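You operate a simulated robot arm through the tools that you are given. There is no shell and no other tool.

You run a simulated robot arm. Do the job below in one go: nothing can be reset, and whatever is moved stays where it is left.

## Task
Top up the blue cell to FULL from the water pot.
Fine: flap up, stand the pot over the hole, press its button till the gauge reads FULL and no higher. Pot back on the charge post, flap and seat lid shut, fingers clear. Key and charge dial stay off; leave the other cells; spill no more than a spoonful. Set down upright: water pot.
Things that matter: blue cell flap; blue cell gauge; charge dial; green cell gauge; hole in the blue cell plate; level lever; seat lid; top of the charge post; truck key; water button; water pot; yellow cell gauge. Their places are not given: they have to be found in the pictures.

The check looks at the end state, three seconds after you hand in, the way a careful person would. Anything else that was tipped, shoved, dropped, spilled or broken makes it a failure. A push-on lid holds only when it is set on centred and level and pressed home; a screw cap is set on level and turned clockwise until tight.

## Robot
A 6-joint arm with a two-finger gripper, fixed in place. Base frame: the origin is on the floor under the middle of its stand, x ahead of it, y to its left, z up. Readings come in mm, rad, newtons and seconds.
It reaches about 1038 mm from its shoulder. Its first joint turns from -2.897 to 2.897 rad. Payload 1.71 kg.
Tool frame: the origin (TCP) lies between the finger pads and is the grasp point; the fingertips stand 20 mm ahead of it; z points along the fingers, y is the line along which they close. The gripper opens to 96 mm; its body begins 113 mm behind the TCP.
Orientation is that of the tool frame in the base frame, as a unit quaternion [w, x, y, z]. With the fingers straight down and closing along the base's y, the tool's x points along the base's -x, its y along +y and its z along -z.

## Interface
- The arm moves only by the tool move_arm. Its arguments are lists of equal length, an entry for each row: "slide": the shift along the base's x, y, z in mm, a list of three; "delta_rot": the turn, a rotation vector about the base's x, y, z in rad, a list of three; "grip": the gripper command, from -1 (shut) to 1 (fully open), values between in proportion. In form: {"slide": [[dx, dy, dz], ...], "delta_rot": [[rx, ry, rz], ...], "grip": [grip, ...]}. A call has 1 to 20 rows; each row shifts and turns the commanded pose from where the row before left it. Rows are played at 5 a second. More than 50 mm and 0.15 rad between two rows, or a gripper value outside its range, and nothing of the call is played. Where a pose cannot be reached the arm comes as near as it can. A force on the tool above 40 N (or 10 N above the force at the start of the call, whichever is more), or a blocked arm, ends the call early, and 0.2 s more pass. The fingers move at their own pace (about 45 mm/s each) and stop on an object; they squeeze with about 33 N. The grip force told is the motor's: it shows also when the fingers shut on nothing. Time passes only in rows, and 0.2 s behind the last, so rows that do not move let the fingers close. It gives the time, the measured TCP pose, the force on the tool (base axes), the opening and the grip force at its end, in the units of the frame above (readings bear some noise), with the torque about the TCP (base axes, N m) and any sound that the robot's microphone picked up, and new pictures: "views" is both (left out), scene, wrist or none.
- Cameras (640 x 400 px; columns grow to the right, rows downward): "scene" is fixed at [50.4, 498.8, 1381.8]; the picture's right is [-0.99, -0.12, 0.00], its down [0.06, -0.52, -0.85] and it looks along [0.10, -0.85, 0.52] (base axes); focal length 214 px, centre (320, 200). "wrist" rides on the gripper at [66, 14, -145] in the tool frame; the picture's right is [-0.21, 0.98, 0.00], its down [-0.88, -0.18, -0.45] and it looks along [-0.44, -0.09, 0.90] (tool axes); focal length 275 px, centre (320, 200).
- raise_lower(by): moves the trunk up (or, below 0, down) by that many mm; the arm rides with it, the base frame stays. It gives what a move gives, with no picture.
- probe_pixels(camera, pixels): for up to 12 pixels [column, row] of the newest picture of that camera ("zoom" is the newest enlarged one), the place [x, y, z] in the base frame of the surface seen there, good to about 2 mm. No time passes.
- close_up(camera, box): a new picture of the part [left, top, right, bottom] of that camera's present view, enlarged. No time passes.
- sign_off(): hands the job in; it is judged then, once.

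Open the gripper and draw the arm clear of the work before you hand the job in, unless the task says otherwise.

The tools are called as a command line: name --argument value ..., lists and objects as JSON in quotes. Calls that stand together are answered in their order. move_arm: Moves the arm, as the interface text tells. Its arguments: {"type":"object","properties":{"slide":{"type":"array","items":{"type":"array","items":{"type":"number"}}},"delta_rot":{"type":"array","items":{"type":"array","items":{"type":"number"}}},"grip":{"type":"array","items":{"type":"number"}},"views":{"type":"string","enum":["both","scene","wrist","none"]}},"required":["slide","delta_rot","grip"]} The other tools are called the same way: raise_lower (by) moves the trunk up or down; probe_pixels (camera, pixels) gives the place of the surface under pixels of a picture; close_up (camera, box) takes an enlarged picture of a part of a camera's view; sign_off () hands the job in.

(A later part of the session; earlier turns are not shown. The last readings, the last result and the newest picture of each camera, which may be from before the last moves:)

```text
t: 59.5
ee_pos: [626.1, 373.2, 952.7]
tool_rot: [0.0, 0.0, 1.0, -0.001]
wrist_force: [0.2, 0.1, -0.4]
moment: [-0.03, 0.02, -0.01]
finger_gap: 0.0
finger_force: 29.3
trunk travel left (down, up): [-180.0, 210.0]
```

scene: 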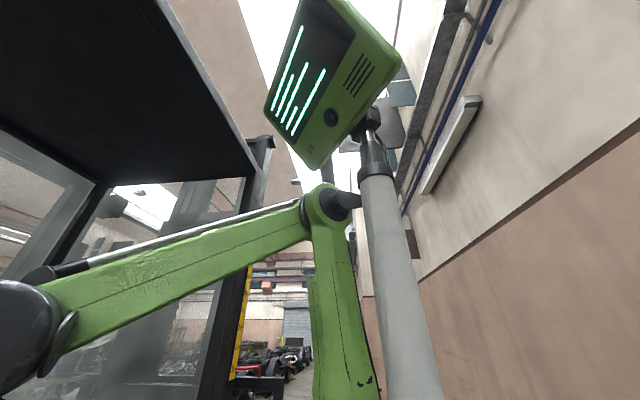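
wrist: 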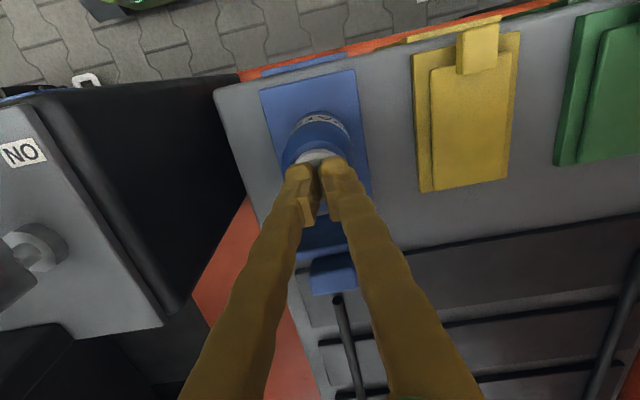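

I run a controlled pulse: approach to 939, press to 935, hold one row, release upward.

move_arm --slide '[[0, -1.5, -7], [0, 0, -6.5], [0, 0, 0], [0, 0, -2], [0, 0, -2], [0, 0, 0], [0, 0, 14], [0, 0, 20], [-40, 0, 0], [-40, 0, 0], [-32, 0, 0], [0, 0, 0]]' --delta_rot '[[0, 0, 0], [0, 0, 0], [0, 0, 0], [0, 0, 0], [0, 0, 0], [0, 0, 0], [0, 0, 0], [0, 0, 0], [0, 0, 0], [0, 0, 0], [0, 0, 0], [0, 0, 0]]' --grip '[-1, -1, -1, -1, -1, -1, -1, -1, -1, -1, -1, -1]' --views "wrist"

close_up --camera "wrist" --box '[290, 95, 370, 160]'

```text
t: 62.1
ee_pos: [514.9, 368.9, 971.8]
tool_rot: [-0.001, 0.0, 1.0, 0.001]
wrist_force: [-0.8, -0.4, 0.7]
moment: [0.06, -0.05, 0.0]
finger_gap: 0.0
finger_force: 28.9
trunk travel left (down, up): [-180.0, 210.0]
heard: click
```

wrist: 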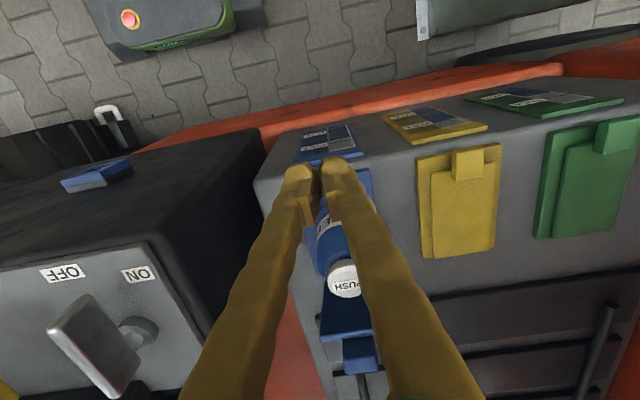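

```text
6.15 times, centred on (330, 128) of wrist
```

zoom: 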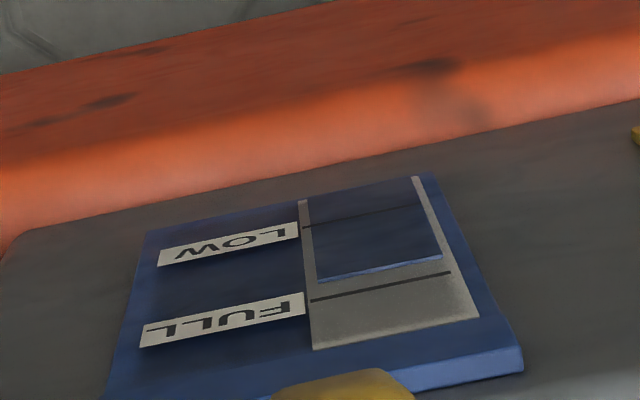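

The level rose again, now close below FULL. I probe the level edge and the FULL line precisely.

probe_pixels --camera "zoom" --pixels '[[375, 216], [375, 262], [375, 268], [375, 274], [375, 287], [405, 211], [405, 258], [405, 263], [405, 268], [405, 280], [340, 270], [340, 294]]'

close_up --camera "wrist" --box '[322, 120, 352, 150]'

```text
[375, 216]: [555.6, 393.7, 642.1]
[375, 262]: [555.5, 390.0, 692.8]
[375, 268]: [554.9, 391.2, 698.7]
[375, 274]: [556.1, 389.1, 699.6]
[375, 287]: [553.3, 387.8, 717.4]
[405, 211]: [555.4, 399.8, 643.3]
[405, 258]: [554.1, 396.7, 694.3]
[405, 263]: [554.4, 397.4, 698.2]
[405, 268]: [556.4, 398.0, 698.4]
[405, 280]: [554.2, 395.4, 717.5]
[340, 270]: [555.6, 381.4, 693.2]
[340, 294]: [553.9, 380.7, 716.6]
```

```text
13.33 times, centred on (337, 135) of wrist
```

zoom: 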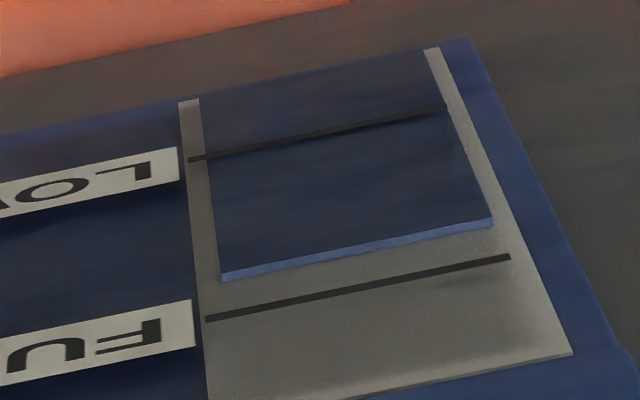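

Level ≈698, FULL ≈717: about 19 mm remain, roughly one such pulse. To be careful I go back and use a shorter pulse without the hold.

move_arm --slide '[[40, 0.5, 0], [40, 0.5, 0], [31.5, 0.5, -5], [0, 0, -14], [0, 0, 0], [0, 0, 0]]' --delta_rot '[[0, 0, 0], [0, 0, 0], [0, 0, 0], [0, 0, 0], [0, 0, 0], [0, 0, 0]]' --grip '[-1, -1, -1, -1, -1, -1]' --views "wrist"

```text
t: 63.5
ee_pos: [624.1, 369.4, 951.7]
tool_rot: [-0.001, -0.001, 1.0, 0.0]
wrist_force: [-0.1, -0.4, 0.0]
moment: [-0.01, -0.01, 0.04]
finger_gap: 0.0
finger_force: 29.6
trunk travel left (down, up): [-180.0, 210.0]
```

wrist: 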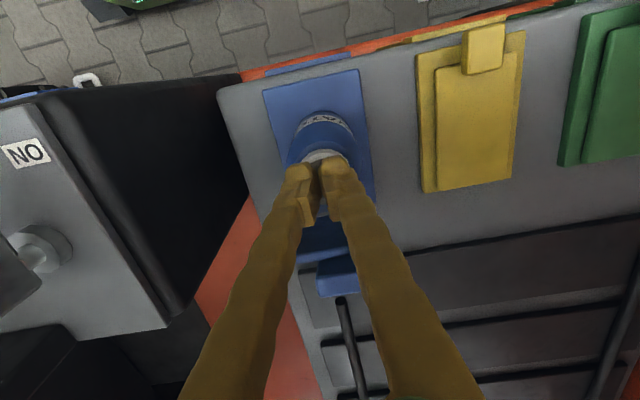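

At z 951.7 over the button. Short pulse: down to 939, then 935 and straight back up, then view.

move_arm --slide '[[1, 0.5, -7], [0, 0, -5.5], [0, 0, 0], [0, 0, -2], [0, 0, -2], [0, 0, 14], [0, 0, 20], [-40, 0, 0], [-40, 0, 0], [-31, 0, 0], [0, 0, 0]]' --delta_rot '[[0, 0, 0], [0, 0, 0], [0, 0, 0], [0, 0, 0], [0, 0, 0], [0, 0, 0], [0, 0, 0], [0, 0, 0], [0, 0, 0], [0, 0, 0], [0, 0, 0]]' --grip '[-1, -1, -1, -1, -1, -1, -1, -1, -1, -1, -1]' --views "wrist"

close_up --camera "wrist" --box '[290, 95, 370, 160]'

```text
t: 65.9
ee_pos: [515.5, 372.1, 968.8]
tool_rot: [-0.001, 0.0, 1.0, 0.0]
wrist_force: [-1.2, -0.5, -0.2]
moment: [-0.01, 0.01, -0.02]
finger_gap: 0.2
finger_force: 29.3
trunk travel left (down, up): [-180.0, 210.0]
heard: click
```

wrist: 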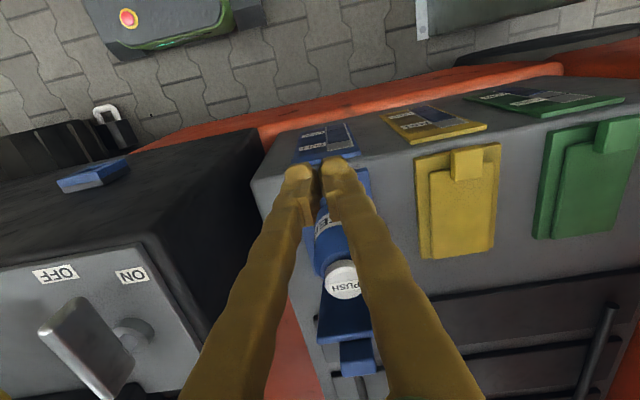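

```text
6.15 times, centred on (330, 128) of wrist
```

zoom: 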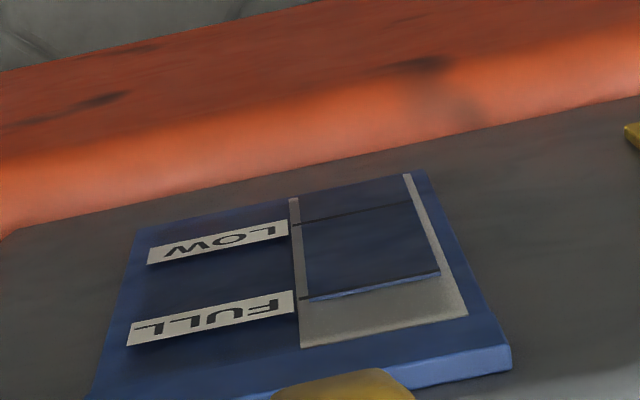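

The level now reaches about the FULL line. I zoom tightly and probe.

close_up --camera "wrist" --box '[322, 120, 352, 150]'

probe_pixels --camera "zoom" --pixels '[[190, 296], [320, 262], [320, 268], [320, 274], [320, 280], [440, 240], [440, 248], [440, 256], [210, 290], [230, 290], [470, 240], [320, 290]]'

```text
13.33 times, centred on (337, 135) of wrist
```

zoom: 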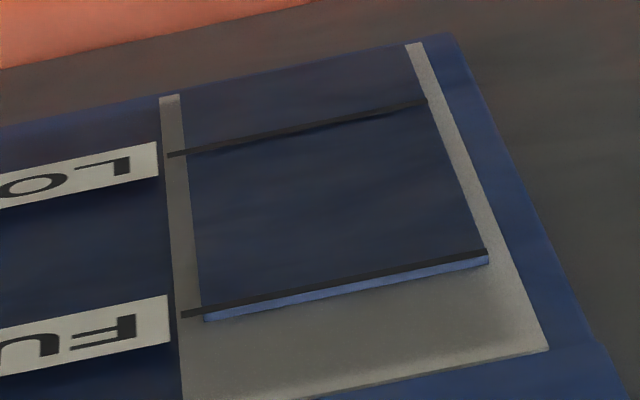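

```text
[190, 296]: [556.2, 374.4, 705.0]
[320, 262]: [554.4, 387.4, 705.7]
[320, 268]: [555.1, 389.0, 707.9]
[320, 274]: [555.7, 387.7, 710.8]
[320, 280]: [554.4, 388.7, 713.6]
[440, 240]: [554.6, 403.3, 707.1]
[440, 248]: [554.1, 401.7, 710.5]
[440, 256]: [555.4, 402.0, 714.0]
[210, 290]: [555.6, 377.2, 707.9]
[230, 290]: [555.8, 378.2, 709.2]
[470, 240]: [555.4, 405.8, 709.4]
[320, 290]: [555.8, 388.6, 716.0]
```

The FULL line lies exactly at the level's edge, so the cell reads FULL; no more pressing. I open the fingers, rise and move above the pot to take it back.

move_arm --slide '[[0, 0, 10], [0, 0, 10], [0, 0, 0], [0, 0, 0], [0, 0, 0], [35, -0.5, 0], [35, 0, 0], [35, 0, 0], [5, 0, 0], [0, 0, 0]]' --delta_rot '[[0, 0, 0], [0, 0, 0], [0, 0, 0], [0, 0, 0], [0, 0, 0], [0, 0, 0], [0, 0, 0], [0, 0, 0], [0, 0, 0], [0, 0, 0]]' --grip '[1, 1, 1, 1, 1, 1, 1, 1, 1, 1]' --views "wrist"

```text
t: 68.1
ee_pos: [625.7, 368.8, 989.0]
tool_rot: [-0.001, 0.001, 1.0, 0.001]
wrist_force: [0.4, -0.5, 0.3]
moment: [0.02, 0.03, 0.01]
finger_gap: 95.7
finger_force: 0.1
trunk travel left (down, up): [-180.0, 210.0]
```

wrist: 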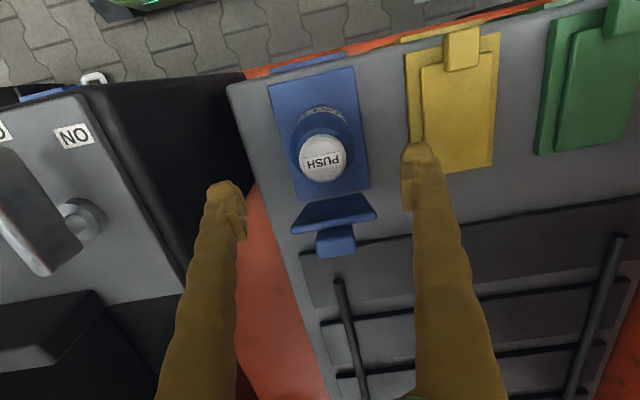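

The pot top is at (322,158) between open fingers. I probe its centre before descending.

probe_pixels --camera "wrist" --pixels '[[322, 158], [302, 160], [343, 156], [322, 138], [322, 177], [293, 140], [350, 140], [238, 215], [408, 190]]'

```text
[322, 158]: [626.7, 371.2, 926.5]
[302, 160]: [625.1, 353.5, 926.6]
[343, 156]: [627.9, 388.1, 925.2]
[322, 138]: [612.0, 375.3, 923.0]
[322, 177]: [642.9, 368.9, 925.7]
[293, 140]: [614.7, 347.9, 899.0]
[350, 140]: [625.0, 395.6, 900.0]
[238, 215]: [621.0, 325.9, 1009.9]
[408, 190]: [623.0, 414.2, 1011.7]
```

Pot centre ≈(627,371). I descend around it with a +1 mm correction.

move_arm --slide '[[0.5, 1, -25], [0, 0, -25], [0, 0, -25], [0, 0, -20], [0, 0, -14], [0, 0, 0]]' --delta_rot '[[0, 0, 0], [0, 0, 0], [0, 0, 0], [0, 0, 0], [0, 0, 0], [0, 0, 0]]' --grip '[1, 1, 1, 1, 1, 1]' --views "wrist"

```text
t: 69.5
ee_pos: [626.6, 370.1, 879.3]
tool_rot: [-0.001, 0.0, 1.0, 0.0]
wrist_force: [0.9, 0.0, 0.2]
moment: [0.04, 0.03, -0.01]
finger_gap: 95.9
finger_force: 0.0
trunk travel left (down, up): [-180.0, 210.0]
```

wrist: 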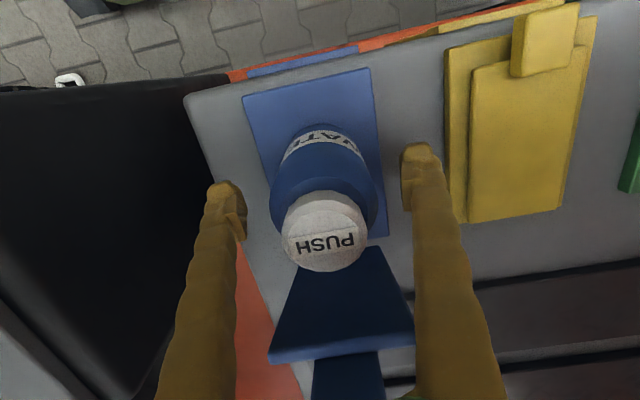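

The pads straddle the pot body. I shift y by +1 mm and close on it.

move_arm --slide '[[0, 1, 0], [0, 0, 0], [0, 0, 0], [0, 0, 0], [0, 0, 0]]' --delta_rot '[[0, 0, 0], [0, 0, 0], [0, 0, 0], [0, 0, 0], [0, 0, 0]]' --grip '[0.5, 0.3, 0, -0.3, -0.3]' --views "wrist"

```text
t: 70.7
ee_pos: [626.1, 372.2, 880.4]
tool_rot: [-0.001, 0.001, 1.0, 0.001]
wrist_force: [-0.5, -0.7, 1.9]
moment: [0.1, 0.02, 0.04]
finger_gap: 63.5
finger_force: 32.3
trunk travel left (down, up): [-180.0, 210.0]
```

wrist: 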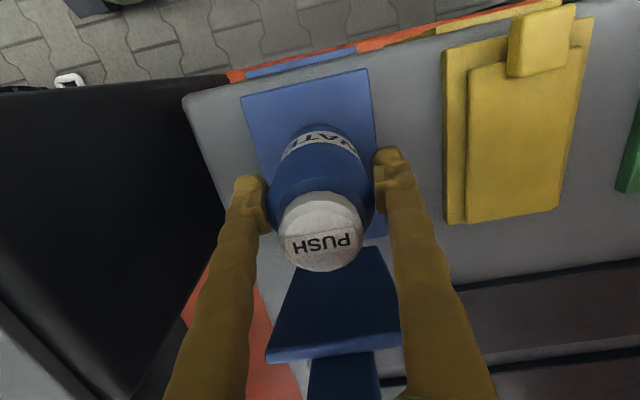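

Gripped (63.5 mm). I lift straight up and back away from the flap.

move_arm --slide '[[0, 0, 8], [0, 0, 20], [0, 0, 25], [0, 0, 25], [0, 0, 25], [-27, 1, 0], [-27, 1, 0], [-27, 1, 0], [-27, 0, 0], [-27, 0, 0], [0, 0, 0]]' --delta_rot '[[0, 0, 0], [0, 0, 0], [0, 0, 0], [0, 0, 0], [0, 0, 0], [0, 0, 0], [0, 0, 0], [0, 0, 0], [0, 0, 0], [0, 0, 0], [0, 0, 0]]' --grip '[-0.3, -0.3, -0.3, -0.3, -0.3, -0.3, -0.3, -0.3, -0.3, -0.3, -0.3]' --views "wrist"

```text
t: 73.1
ee_pos: [489.4, 374.3, 984.1]
tool_rot: [0.0, -0.001, 1.0, 0.001]
wrist_force: [0.0, -0.2, -1.0]
moment: [0.03, -0.01, 0.02]
finger_gap: 63.5
finger_force: 33.1
trunk travel left (down, up): [-180.0, 210.0]
```

wrist: 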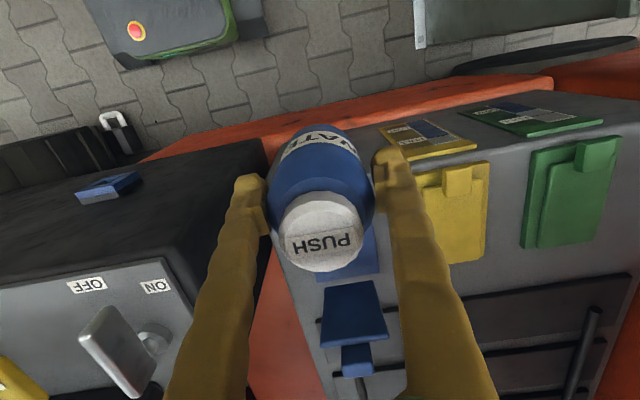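

The pot is clear and upright, the flap still standing. I carry it back by the same path to above the charge post.

move_arm --slide '[[-28, 18, 0], [-28, 18, 0], [-28, 18, 0], [-28, 18, 0], [-28, 18, 0], [-20, 30, 0], [-20, 30, 0], [-20, 30, 0], [-20, 30, 0], [-20, 30, 0], [-4, 35, 0], [-4, 35, 0], [-4, 35, 0], [-4, 35, 0], [-3, 30, 0], [0, 24, 0], [0, 0, 0]]' --delta_rot '[[0, 0, 0], [0, 0, 0], [0, 0, 0], [0, 0, 0], [0, 0, 0], [0, 0, 0], [0, 0, 0], [0, 0, 0], [0, 0, 0], [0, 0, 0], [0, 0, 0], [0, 0, 0], [0, 0, 0], [0, 0, 0], [0, 0, 0], [0, 0, 0], [0, 0, 0]]' --grip '[-0.3, -0.3, -0.3, -0.3, -0.3, -0.3, -0.3, -0.3, -0.3, -0.3, -0.3, -0.3, -0.3, -0.3, -0.3, -0.3, -0.3]' --views "wrist"

```text
t: 76.7
ee_pos: [231.0, 810.1, 983.6]
tool_rot: [-0.001, 0.002, 1.0, 0.0]
wrist_force: [-0.2, -0.6, -1.8]
moment: [0.03, 0.0, -0.02]
finger_gap: 63.6
finger_force: 33.4
trunk travel left (down, up): [-180.0, 210.0]
```

wrist: 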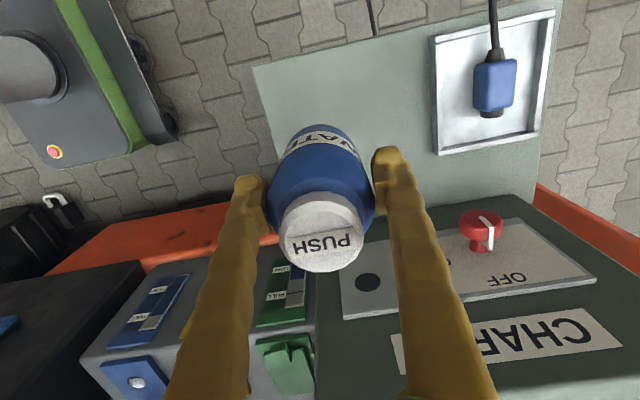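

Over the original spot (231,810). I lower the pot toward the table, then in small steps.

move_arm --slide '[[0, 0, -30], [0, 0, -30], [0, 0, -30], [0, 0, -30], [0, 0, -20], [0, 0, -7], [0, 0, 0]]' --delta_rot '[[0, 0, 0], [0, 0, 0], [0, 0, 0], [0, 0, 0], [0, 0, 0], [0, 0, 0], [0, 0, 0]]' --grip '[-0.3, -0.3, -0.3, -0.3, -0.3, -0.3, -0.3]' --views "wrist"

move_arm --slide '[[0, 0, -2], [0, 0, -2], [0, 0, -1], [0, 0, 0]]' --delta_rot '[[0, 0, 0], [0, 0, 0], [0, 0, 0], [0, 0, 0]]' --grip '[-0.3, -0.3, -0.3, -0.3]' --views "none"

```text
t: 78.3
ee_pos: [232.4, 810.0, 838.6]
tool_rot: [-0.001, 0.0, 1.0, 0.0]
wrist_force: [0.8, 0.4, -0.2]
moment: [-0.03, 0.0, 0.02]
finger_gap: 63.7
finger_force: 32.7
trunk travel left (down, up): [-180.0, 210.0]
```

wrist: 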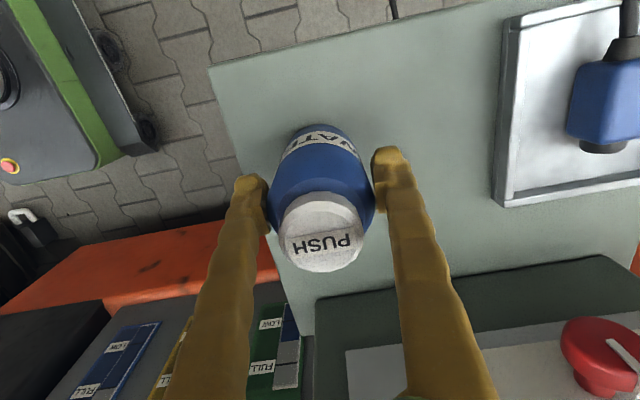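

```text
t: 79.3
ee_pos: [233.1, 809.8, 832.6]
tool_rot: [-0.001, 0.0, 1.0, 0.0]
wrist_force: [0.1, 0.6, -2.3]
moment: [0.0, -0.03, 0.01]
finger_gap: 63.5
finger_force: 33.3
trunk travel left (down, up): [-180.0, 210.0]
```

Still hanging at z 832.6 (−2.3 N). I continue down in 1 mm steps until contact.

move_arm --slide '[[0, 0, -1], [0, 0, -1], [0, 0, -1], [0, 0, -1], [0, 0, 0]]' --delta_rot '[[0, 0, 0], [0, 0, 0], [0, 0, 0], [0, 0, 0], [0, 0, 0]]' --grip '[-0.3, -0.3, -0.3, -0.3, -0.3]' --views "none"

```text
t: 80.5
ee_pos: [231.2, 809.2, 829.7]
tool_rot: [0.0, 0.001, 1.0, 0.001]
wrist_force: [7.4, 6.4, 27.3]
moment: [0.07, -0.3, 0.04]
finger_gap: 63.9
finger_force: 33.3
trunk travel left (down, up): [-180.0, 210.0]
```

The base is on the table (27 N). I relieve 0.8 mm and open the fingers.

move_arm --slide '[[0, 0, 0.8], [0, 0, 0], [0, 0, 0], [0, 0, 0], [0, 0, 0], [0, 0, 0], [0, 0, 0]]' --delta_rot '[[0, 0, 0], [0, 0, 0], [0, 0, 0], [0, 0, 0], [0, 0, 0], [0, 0, 0], [0, 0, 0]]' --grip '[-0.3, -0.3, 0.4, 0.5, 0.8, 1, 1]' --views "wrist"

```text
t: 82.1
ee_pos: [232.2, 809.0, 826.8]
tool_rot: [-0.001, 0.0, 1.0, 0.0]
wrist_force: [0.7, -0.6, -0.5]
moment: [0.0, 0.01, -0.02]
finger_gap: 96.0
finger_force: 0.2
trunk travel left (down, up): [-180.0, 210.0]
```

wrist: 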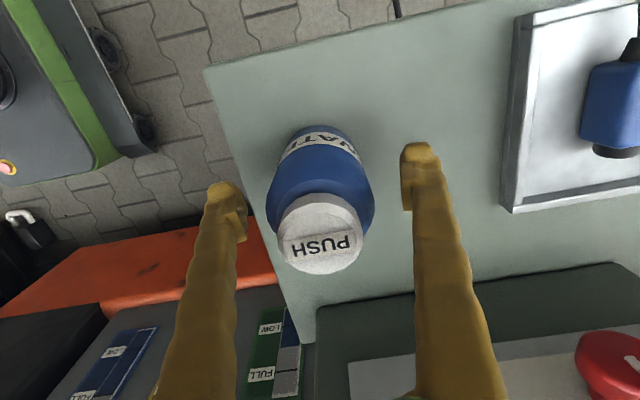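

The pot stands on the charge post. I rise clear of it and travel back toward the battery.

move_arm --slide '[[0, 0, 25], [0, 0, 30], [0, 0, 40], [0, 0, 40], [0, 0, 40], [0, 0, 20], [4, -40, 0], [4, -40, 0], [4, -40, 0], [4, -40, 0], [4, -40, 0], [25, -30, 0], [25, -30, 0], [25, -30, 0], [25, -30, 0], [30, -25, 0], [30, -25, 0], [30, -15, 0], [30, -15, 0], [0, 0, 0]]' --delta_rot '[[0, 0, 0], [0, 0, 0], [0, 0, 0], [0, 0, 0], [0, 0, 0], [0, 0, 0], [0, 0, 0], [0, 0, 0], [0, 0, 0], [0, 0, 0], [0, 0, 0], [0, 0, 0], [0, 0, 0], [0, 0, 0], [0, 0, 0], [0, 0, 0], [0, 0, 0], [0, 0, 0], [0, 0, 0], [0, 0, 0]]' --grip '[1, 1, 1, 1, 1, 1, 1, 1, 1, 1, 1, 1, 1, 1, 1, 1, 1, 1, 1, 1]' --views "wrist"

```text
t: 86.3
ee_pos: [470.9, 408.2, 1023.1]
tool_rot: [-0.002, 0.0, 1.0, 0.001]
wrist_force: [0.6, -0.7, 0.2]
moment: [0.0, 0.01, -0.02]
finger_gap: 95.7
finger_force: 0.1
trunk travel left (down, up): [-180.0, 210.0]
```

wrist: 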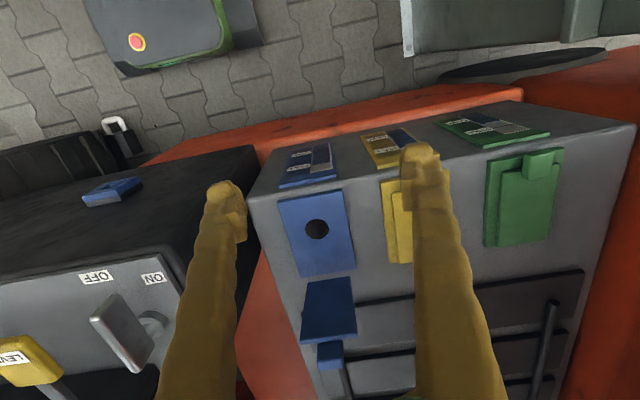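

All gauges are visible here; I check the blue level again and confirm the plate is dry, then probe the flap.

close_up --camera "wrist" --box '[260, 130, 360, 280]'

close_up --camera "wrist" --box '[275, 135, 345, 195]'

probe_pixels --camera "wrist" --pixels '[[328, 290], [328, 310], [328, 330], [329, 350], [329, 365], [303, 342], [355, 333]]'

```text
2.67 times, centred on (310, 205) of wrist
```

zoom: 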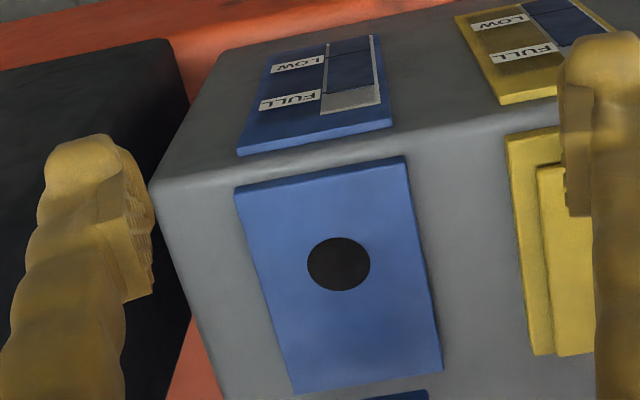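

```text
6.67 times, centred on (310, 165) of wrist
```

zoom: 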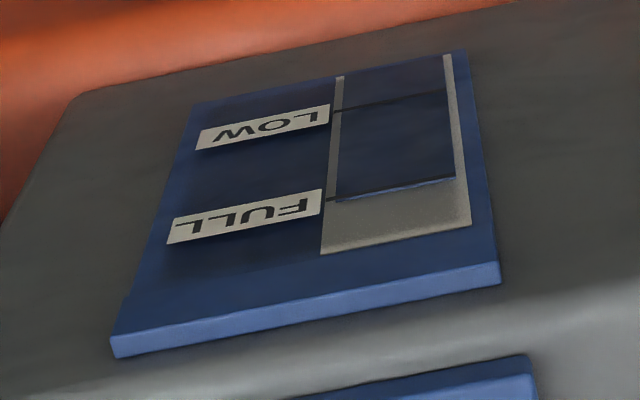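

```text
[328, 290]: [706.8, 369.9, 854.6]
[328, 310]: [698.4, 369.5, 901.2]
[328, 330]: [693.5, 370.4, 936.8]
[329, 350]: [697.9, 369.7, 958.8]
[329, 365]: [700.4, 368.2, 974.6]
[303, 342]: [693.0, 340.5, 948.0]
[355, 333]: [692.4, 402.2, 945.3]
```

Gauge is steady at FULL and the plate is dry. The flap stands at ~81°; I close the fingers and go over its top to come in behind it.

move_arm --slide '[[0, -20, 10], [10, -18, 0], [40, 0, 0], [45, 0, 0], [45, 0, 0], [45, 0, 0], [45, 0, 0], [48, 0, 0], [0, 0, 0]]' --delta_rot '[[0, 0, 0], [0, 0, 0], [0, 0, 0], [0, 0, 0], [0, 0, 0], [0, 0, 0], [0, 0, 0], [0, 0, 0], [0, 0, 0]]' --grip '[-1, -1, -1, -1, -1, -1, -1, -1, -1]' --views "wrist"

```text
t: 88.3
ee_pos: [749.9, 372.9, 1030.0]
tool_rot: [-0.002, 0.0, 1.0, 0.0]
wrist_force: [0.9, 0.7, -0.7]
moment: [-0.02, 0.05, 0.0]
finger_gap: 0.3
finger_force: 29.7
trunk travel left (down, up): [-180.0, 210.0]
```

wrist: 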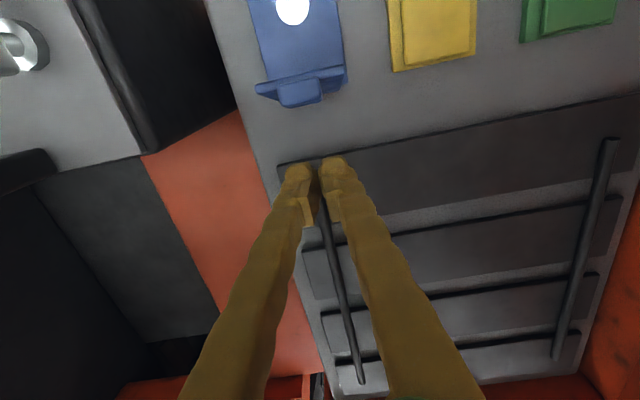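

The flap is at (300,90) ahead of the fingers. I lower behind it and pull it toward −x so that it tips shut.

move_arm --slide '[[0, 0, -35], [0, 0, -35], [-12, 0, 0], [-12, 0, 0], [-12, 0, -2], [-12, 0, -3], [0, 0, 0]]' --delta_rot '[[0, 0, 0], [0, 0, 0], [0, 0, 0], [0, 0, 0], [0, 0, 0], [0, 0, 0], [0, 0, 0]]' --grip '[-1, -1, -1, -1, -1, -1, -1]' --views "wrist"

```text
t: 89.9
ee_pos: [701.5, 371.5, 956.2]
tool_rot: [-0.001, 0.0, 1.0, 0.0]
wrist_force: [-1.3, 0.3, 0.3]
moment: [0.01, -0.03, 0.02]
finger_gap: 0.0
finger_force: 29.3
trunk travel left (down, up): [-180.0, 210.0]
```

wrist: 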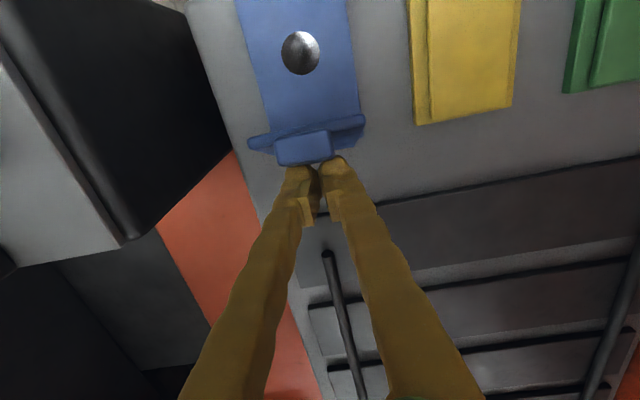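

The flap is being pushed forward, tab at (303,148) against the fingers. I continue toward −x and downward along its arc.

move_arm --slide '[[-14, 0, -4], [-14, 0, -6], [-14, 0, -8], [-14, 0, -10], [-14, 0, -12], [0, 0, 0]]' --delta_rot '[[0, 0, 0], [0, 0, 0], [0, 0, 0], [0, 0, 0], [0, 0, 0], [0, 0, 0]]' --grip '[-1, -1, -1, -1, -1, -1]' --views "wrist"

```text
t: 91.3
ee_pos: [633.0, 372.4, 917.4]
tool_rot: [0.0, 0.0, 1.0, 0.001]
wrist_force: [0.3, -0.1, 0.4]
moment: [-0.03, 0.01, 0.0]
finger_gap: 0.2
finger_force: 29.5
trunk travel left (down, up): [-180.0, 210.0]
```

wrist: 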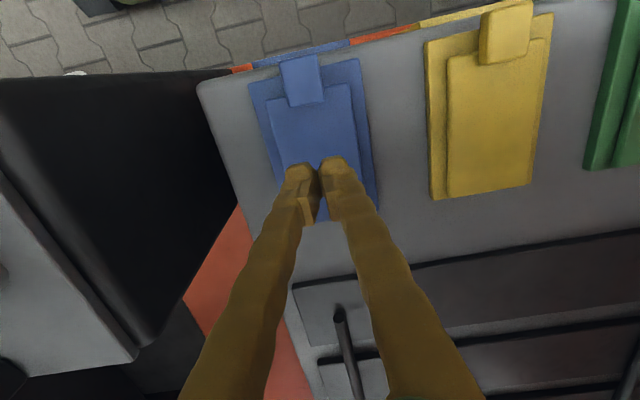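

The flap is closed. I verify that it lies flat, then will study the seat lid.

probe_pixels --camera "wrist" --pixels '[[300, 85], [285, 120], [340, 110], [305, 130], [345, 150], [330, 215], [295, 150]]'

```text
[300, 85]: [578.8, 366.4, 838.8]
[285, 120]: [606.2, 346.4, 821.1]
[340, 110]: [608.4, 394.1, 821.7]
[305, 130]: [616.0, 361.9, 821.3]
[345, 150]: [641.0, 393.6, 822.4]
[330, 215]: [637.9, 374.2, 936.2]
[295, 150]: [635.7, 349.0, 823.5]
```

The flap lies flat and shut. I now rise and back off toward the robot to study the open seat lid.

move_arm --slide '[[0, 0, 45], [0, 0, 45], [-10, 0, 45], [-40, -10, 25], [-45, -15, 10], [-45, -15, 0], [-45, -15, 0], [-40, -15, 0], [0, 0, 0]]' --delta_rot '[[0, 0, 0], [0, 0, 0], [0, 0, 0], [0, 0, 0.1], [0, 0, 0.14], [0, 0, 0.14], [0, 0, 0.14], [0, 0, 0.14], [0, 0, 0.14]]' --grip '[-1, -1, -1, -1, -1, -1, -1, -1, -1]' --views "wrist"

raise_lower --by 150

```text
t: 93.3
ee_pos: [404.3, 298.6, 1088.5]
tool_rot: [-0.001, -0.39, 0.921, 0.001]
wrist_force: [-1.0, -0.7, 0.4]
moment: [0.03, -0.08, 0.02]
finger_gap: 0.0
finger_force: 28.8
trunk travel left (down, up): [-180.0, 210.0]
```

wrist: 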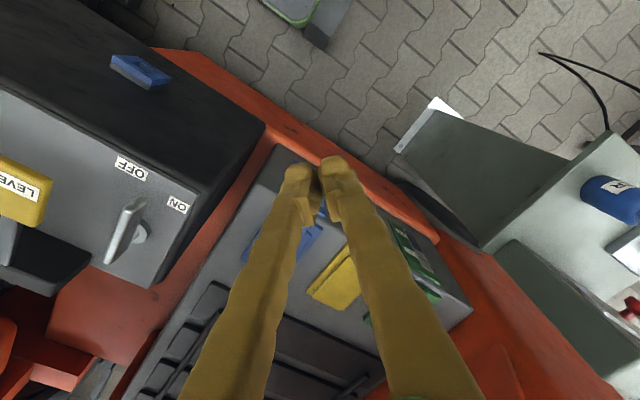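

```text
t: 95.1
ee_pos: [405.6, 298.6, 1237.6]
tool_rot: [-0.001, -0.389, 0.921, 0.0]
wrist_force: [-0.3, -0.6, 0.2]
moment: [0.02, 0.01, -0.01]
finger_gap: 0.4
finger_force: 29.2
trunk travel left (down, up): [-330.0, 60.0]
```

I pitch the camera upward toward the lid (heading +x,+y) to see its full shape and handle.

move_arm --slide '[[0, 0, 0], [0, 0, 0], [0, 0, 0], [0, 0, 0], [0, 0, 0], [0, 0, 0], [0, 0, 0]]' --delta_rot '[[0.094, -0.091, 0], [0.094, -0.091, 0], [0.094, -0.091, 0], [0.094, -0.091, 0], [0.094, -0.091, 0], [0.094, -0.091, 0], [0, 0, 0]]' --grip '[-1, -1, -1, -1, -1, -1, -1]' --views "both"

```text
t: 96.7
ee_pos: [407.1, 298.5, 1239.4]
tool_rot: [0.352, -0.36, 0.851, 0.151]
wrist_force: [-0.3, 0.6, 0.5]
moment: [0.03, -0.01, 0.01]
finger_gap: 0.0
finger_force: 29.3
trunk travel left (down, up): [-330.0, 60.0]
```

scene: 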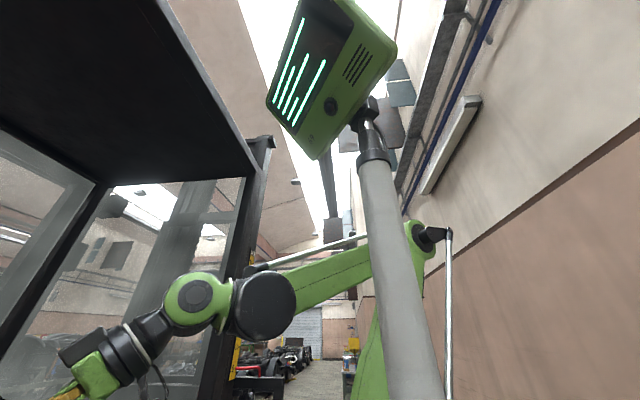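
wrist: 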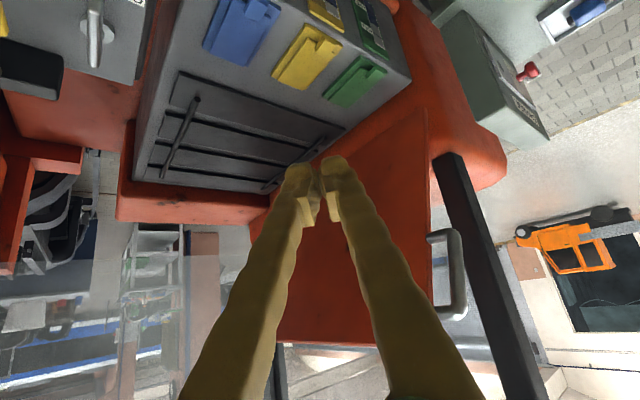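

The lid panel shows from (280,340) to (430,110), with the grey handle at (450,275) on its near edge. I probe the lid, handle and hinge area.

probe_pixels --camera "wrist" --pixels '[[425, 115], [425, 200], [425, 260], [425, 325], [375, 330], [290, 325], [290, 200], [345, 150], [380, 180], [330, 330], [255, 215], [400, 345]]'

probe_pixels --camera "wrist" --pixels '[[435, 237], [455, 240], [460, 275], [455, 312], [435, 310], [462, 290], [450, 170], [500, 300], [530, 390], [480, 150], [140, 200], [260, 200]]'

close_up --camera "wrist" --box '[260, 90, 560, 390]'

```text
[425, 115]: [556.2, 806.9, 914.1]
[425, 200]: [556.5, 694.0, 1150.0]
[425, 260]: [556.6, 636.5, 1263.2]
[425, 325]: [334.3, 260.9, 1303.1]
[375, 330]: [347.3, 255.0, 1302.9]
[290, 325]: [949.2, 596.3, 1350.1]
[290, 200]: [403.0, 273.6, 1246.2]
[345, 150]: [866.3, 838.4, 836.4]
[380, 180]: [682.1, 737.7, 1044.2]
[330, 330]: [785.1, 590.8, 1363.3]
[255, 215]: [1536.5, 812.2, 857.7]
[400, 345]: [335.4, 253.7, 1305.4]
```

```text
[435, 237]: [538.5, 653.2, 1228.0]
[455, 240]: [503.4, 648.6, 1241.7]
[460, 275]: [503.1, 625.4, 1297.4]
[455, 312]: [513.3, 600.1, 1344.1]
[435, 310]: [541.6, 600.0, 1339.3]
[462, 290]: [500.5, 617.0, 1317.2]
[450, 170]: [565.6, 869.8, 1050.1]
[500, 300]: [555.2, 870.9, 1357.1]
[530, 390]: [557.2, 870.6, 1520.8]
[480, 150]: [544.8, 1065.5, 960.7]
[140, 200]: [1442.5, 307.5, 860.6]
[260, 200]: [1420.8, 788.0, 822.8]
```

```text
1.33 times, centred on (410, 240) of wrist
```

zoom: 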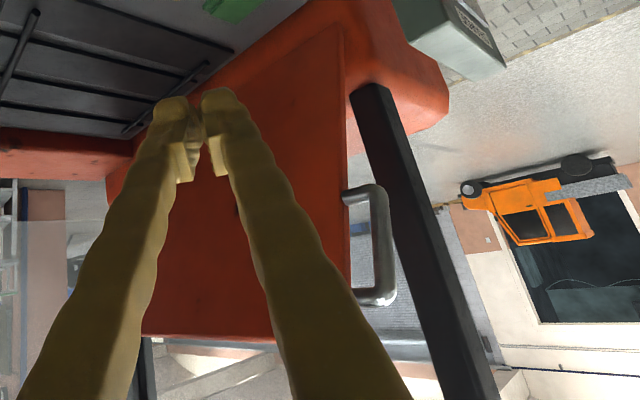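

The lid plane leans from hinge ≈(845, 830) up to (590, 1363), i.e. ~64° open, spanning x≥556; the handle bar is at x≈502 between (648,1241) and (600,1344). I reorient the tool to point along +x so I can cage the bar and roll with it; first undo the yaw and tilt forward.

move_arm --slide '[[0, 0, 0], [0, 0, 0], [0, 0, 0], [0, 0, 0], [0, 0, 0], [0, 0, 0], [-5, 10, 5], [-5, 10, 5], [-5, 10, 5], [-5, 10, 5], [-5, 10, 5], [-5, 10, 5], [0, 0, 0]]' --delta_rot '[[0, 0, -0.133], [0, 0, -0.133], [0, 0, -0.133], [0, 0, -0.133], [0, 0, -0.133], [0, 0, -0.133], [0, -0.131, 0], [0, -0.131, 0], [0, -0.131, 0], [0, -0.131, 0], [0, -0.131, 0], [0, -0.131, 0], [0, 0, 0]]' --grip '[0, 0, 0, 0, 0.3, 0.3, 0.3, 0.3, 0.3, 0.3, 0.3, 0.3, 0.3]' --views "both"

```text
t: 99.5
ee_pos: [375.2, 361.4, 1270.5]
tool_rot: [0.708, -0.002, 0.707, 0.002]
wrist_force: [0.2, 0.2, -0.2]
moment: [0.02, -0.02, -0.1]
finger_gap: 62.6
finger_force: 0.0
trunk travel left (down, up): [-330.0, 60.0]
```

scene: 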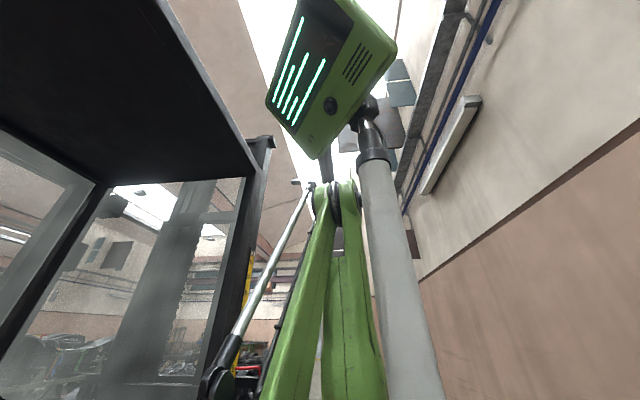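
wrist: 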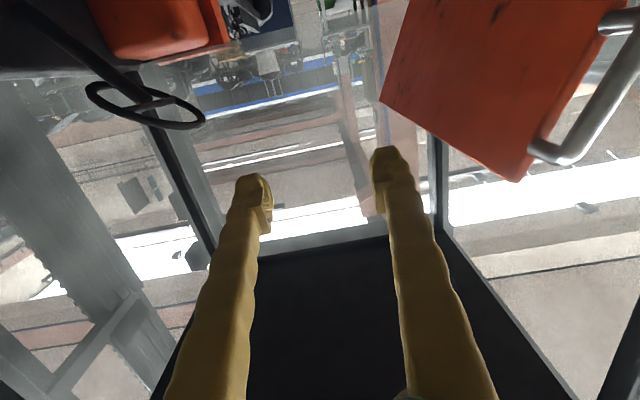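

The tool now points +x; the handle is at upper right (600,90). I move to y≈624, z≈1292 while rolling 0.445 rad, staying short of the bar.

move_arm --slide '[[6, 36, 3], [6, 36, 3], [6, 36, 3], [6, 36, 3], [6, 36, 3], [6, 36, 3], [6, 36, 3], [0, 10, 0], [0, 0, 0]]' --delta_rot '[[0.0636, 0, 0], [0.0636, 0, 0], [0.0636, 0, 0], [0.0636, 0, 0], [0.0636, 0, 0], [0.0636, 0, 0], [0.0636, 0, 0], [0, 0, 0], [0, 0, 0]]' --grip '[0.3, 0.3, 0.3, 0.3, 0.3, 0.3, 0.3, 0.3, 0.3]' --views "both"

```text
t: 101.5
ee_pos: [418.8, 617.8, 1289.2]
tool_rot: [0.689, 0.155, 0.69, 0.158]
wrist_force: [0.5, 0.1, 0.0]
moment: [0.0, 0.01, 0.01]
finger_gap: 62.4
finger_force: 0.0
trunk travel left (down, up): [-330.0, 60.0]
```

scene: 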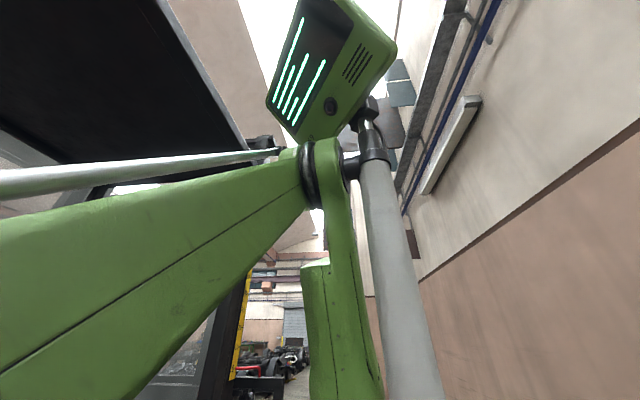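
wrist: 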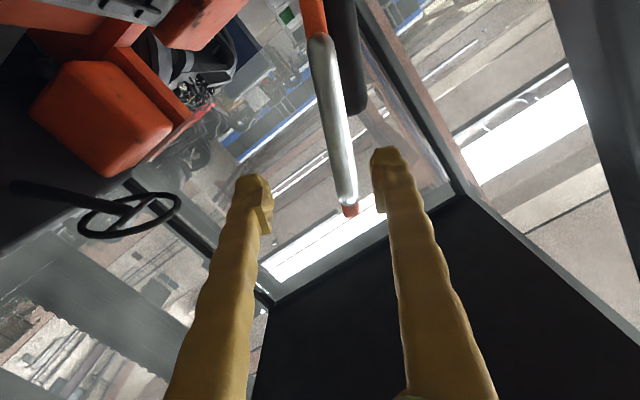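

The handle bar runs from (320,40) to (350,205), slightly right of centre between the fingers. I probe it.

probe_pixels --camera "wrist" --pixels '[[322, 50], [328, 90], [334, 120], [338, 150], [345, 180], [348, 198], [351, 210], [325, 150], [350, 148], [310, 15], [345, 60], [329, 180]]'

close_up --camera "wrist" --box '[230, 0, 430, 230]'

```text
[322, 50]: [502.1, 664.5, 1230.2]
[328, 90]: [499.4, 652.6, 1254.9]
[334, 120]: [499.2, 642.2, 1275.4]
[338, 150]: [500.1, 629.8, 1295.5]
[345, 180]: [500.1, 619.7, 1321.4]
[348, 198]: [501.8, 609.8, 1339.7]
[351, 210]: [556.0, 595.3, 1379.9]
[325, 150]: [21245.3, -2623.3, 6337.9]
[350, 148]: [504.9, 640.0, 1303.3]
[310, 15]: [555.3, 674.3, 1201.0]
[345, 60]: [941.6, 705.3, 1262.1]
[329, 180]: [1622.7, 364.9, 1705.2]
```

```text
1.74 times, centred on (330, 115) of wrist
```

zoom: 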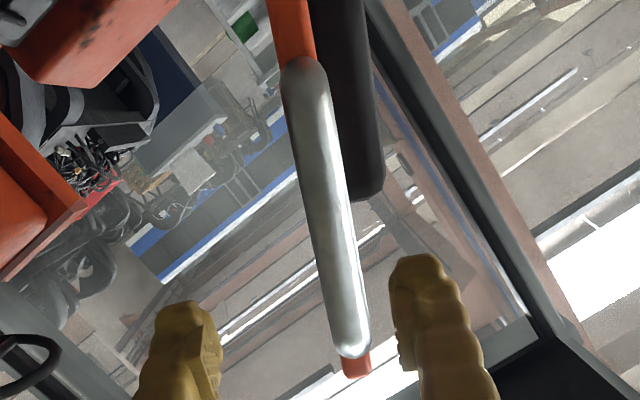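

The bar centreline passes ≈(509, 636, 1286), direction 26.5° from vertical as expected. I align laterally, then advance so the bar lies between the pads.

move_arm --slide '[[0, 18, -3], [20, 0, 0], [25, 0, 0], [20, 0, 0], [0, 0, 0]]' --delta_rot '[[0, 0, 0], [0, 0, 0], [0, 0, 0], [0, 0, 0], [0, 0, 0]]' --grip '[0.3, 0.3, 0.3, 0.3, 0.3]' --views "wrist"

```text
t: 102.7
ee_pos: [482.0, 636.0, 1286.3]
tool_rot: [0.689, 0.155, 0.69, 0.157]
wrist_force: [0.1, -0.6, 0.1]
moment: [0.0, -0.02, -0.01]
finger_gap: 62.4
finger_force: 0.1
trunk travel left (down, up): [-330.0, 60.0]
```

wrist: 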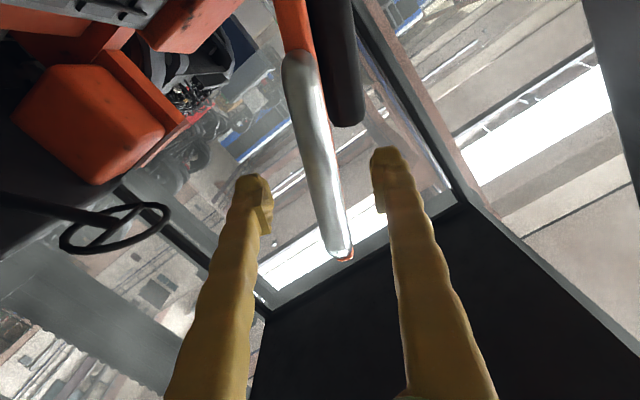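

The bar is centred between the fingers. I advance to put the bar at the grasp point and close to a loose cage.

move_arm --slide '[[13, 0, 0], [12, 0, 0], [0, 0, 0], [0, 0, 0], [0, 0, 0], [0, 0, 0]]' --delta_rot '[[0, 0, 0], [0, 0, 0], [0, 0, 0], [0, 0, 0], [0, 0, 0], [0, 0, 0]]' --grip '[0.3, 0.3, 0, -0.4, -0.44, -0.44]' --views "wrist"

```text
t: 104.1
ee_pos: [506.3, 638.5, 1286.6]
tool_rot: [0.689, 0.155, 0.69, 0.157]
wrist_force: [0.5, 0.6, 0.5]
moment: [-0.01, -0.02, -0.01]
finger_gap: 26.8
finger_force: 0.1
trunk travel left (down, up): [-330.0, 60.0]
```

wrist: 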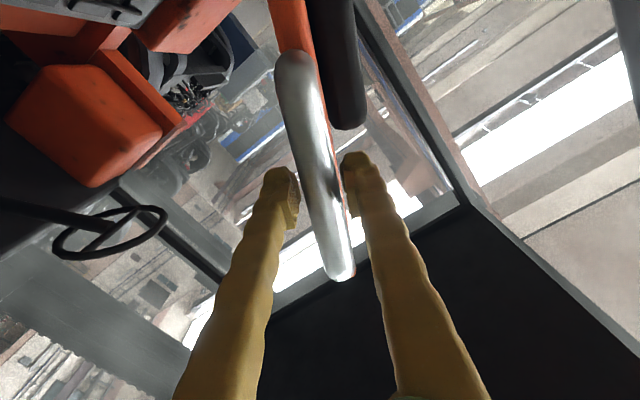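

The bar is caged with 27 mm gap and no contact. I start swinging the lid down with two small arc steps (rolling along) and watch the force.

move_arm --slide '[[0, -10.4, -5], [0, -10.3, -5], [0, -9.8, -5.2], [0, -9.7, -5.2], [0, 0, 0]]' --delta_rot '[[0.022, 0, 0], [0.022, 0, 0], [0.022, 0, 0], [0.022, 0, 0], [0, 0, 0]]' --grip '[-0.44, -0.44, -0.44, -0.44, -0.44]' --views "wrist"

```text
t: 105.3
ee_pos: [507.3, 597.2, 1266.3]
tool_rot: [0.682, 0.184, 0.682, 0.188]
wrist_force: [-1.3, 0.2, 0.5]
moment: [-0.02, -0.03, -0.01]
finger_gap: 27.5
finger_force: 0.5
trunk travel left (down, up): [-330.0, 60.0]
```

wrist: 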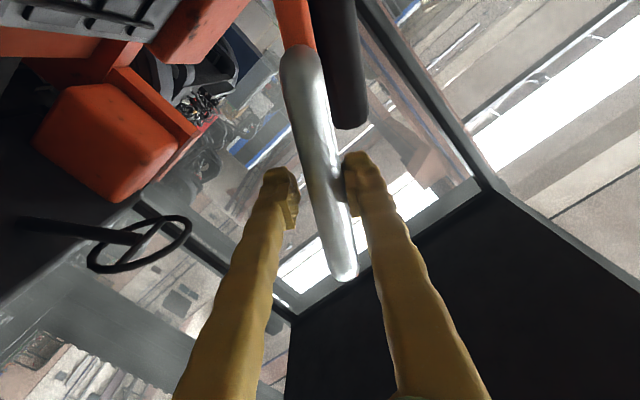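

The outer finger is pushing the lid and force is small. I continue along the arc.

move_arm --slide '[[0, -19, -11.3], [0, -18.5, -12.2], [0, -17.9, -12.9], [0, -17.4, -13.7], [0, 0, 0]]' --delta_rot '[[0.0436, 0, 0], [0.0436, 0, 0], [0.0436, 0, 0], [0.0436, 0, 0], [0, 0, 0]]' --grip '[-0.44, -0.44, -0.44, -0.44, -0.44]' --views "wrist"

```text
t: 106.5
ee_pos: [506.5, 523.4, 1217.5]
tool_rot: [0.663, 0.244, 0.663, 0.247]
wrist_force: [0.5, -0.1, -0.3]
moment: [0.02, 0.03, -0.01]
finger_gap: 27.3
finger_force: 0.2
trunk travel left (down, up): [-330.0, 60.0]
```

wrist: 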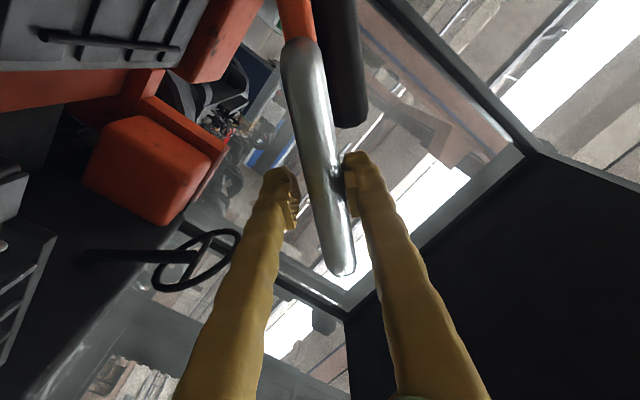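

Tracking well at ~50°, still no load. I continue to about 38°.

move_arm --slide '[[0, -16.7, -14.4], [0, -16.2, -15.2], [0, -15.4, -15.8], [0, -14.7, -16.5], [0, -14, -17.2], [0, 0, 0]]' --delta_rot '[[0.0436, 0, 0], [0.0436, 0, 0], [0.0436, 0, 0], [0.0436, 0, 0], [0.0436, 0, 0], [0, 0, 0]]' --grip '[-0.44, -0.44, -0.44, -0.44, -0.44, -0.44]' --views "wrist"

```text
t: 107.9
ee_pos: [507.4, 448.4, 1136.5]
tool_rot: [0.632, 0.314, 0.633, 0.317]
wrist_force: [-0.1, 0.8, 0.0]
moment: [0.01, 0.01, -0.01]
finger_gap: 27.1
finger_force: 0.1
trunk travel left (down, up): [-330.0, 60.0]
```

wrist: 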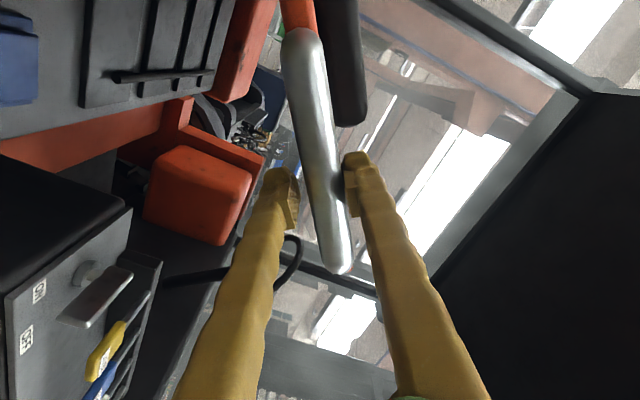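

Still tracking at ~38° with no load. I continue to about 25°.

move_arm --slide '[[0, -13.3, -17.7], [0, -12.4, -18.3], [0, -11.6, -18.8], [0, -10.9, -19.3], [0, -9.9, -19.7], [0, 0, 0]]' --delta_rot '[[0.0436, 0, 0], [0.0436, 0, 0], [0.0436, 0, 0], [0.0436, 0, 0], [0.0436, 0, 0], [0, 0, 0]]' --grip '[-0.44, -0.44, -0.44, -0.44, -0.44, -0.44]' --views "wrist"

```text
t: 109.3
ee_pos: [530.4, 435.0, 1115.7]
tool_rot: [0.594, 0.383, 0.594, 0.383]
wrist_force: [-0.1, -0.3, 0.4]
moment: [-0.02, 0.0, 0.0]
finger_gap: 27.1
finger_force: 0.1
out of reach, approached as far as the arm can: row 1, 2, 3, 4, 5
trunk travel left (down, up): [-330.0, 60.0]
```

wrist: 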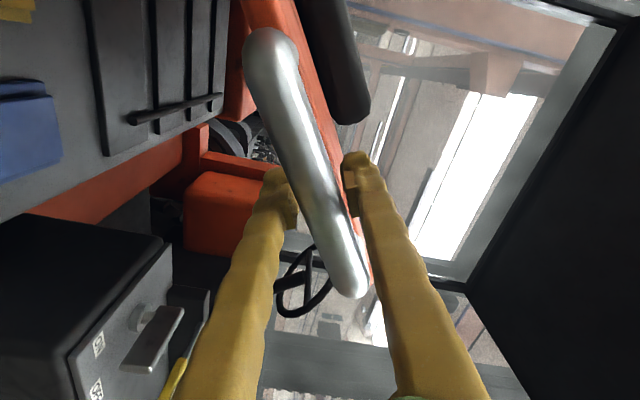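

The arm has folded to its limit here (row 1–5 unreachable), with the lid at ~36° resting in the cage. I need to know the shoulder height to choose a trunk move; I take fresh pictures without moving.

move_arm --slide '[[0, 0, 0]]' --delta_rot '[[0, 0, 0]]' --grip '[-0.44]' --views "both"

```text
t: 109.7
ee_pos: [531.4, 435.0, 1116.8]
tool_rot: [0.594, 0.381, 0.595, 0.384]
wrist_force: [-0.9, 0.2, -0.3]
moment: [-0.01, 0.01, -0.04]
finger_gap: 27.0
finger_force: 0.1
trunk travel left (down, up): [-330.0, 60.0]
```

scene: 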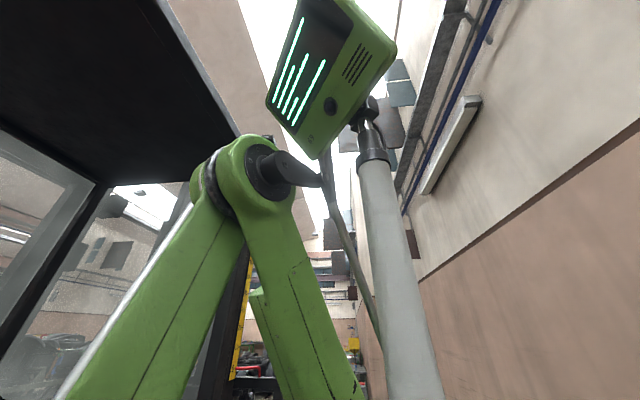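
wrist: 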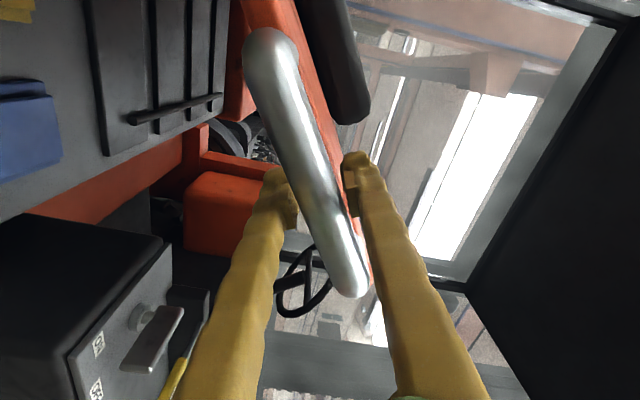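

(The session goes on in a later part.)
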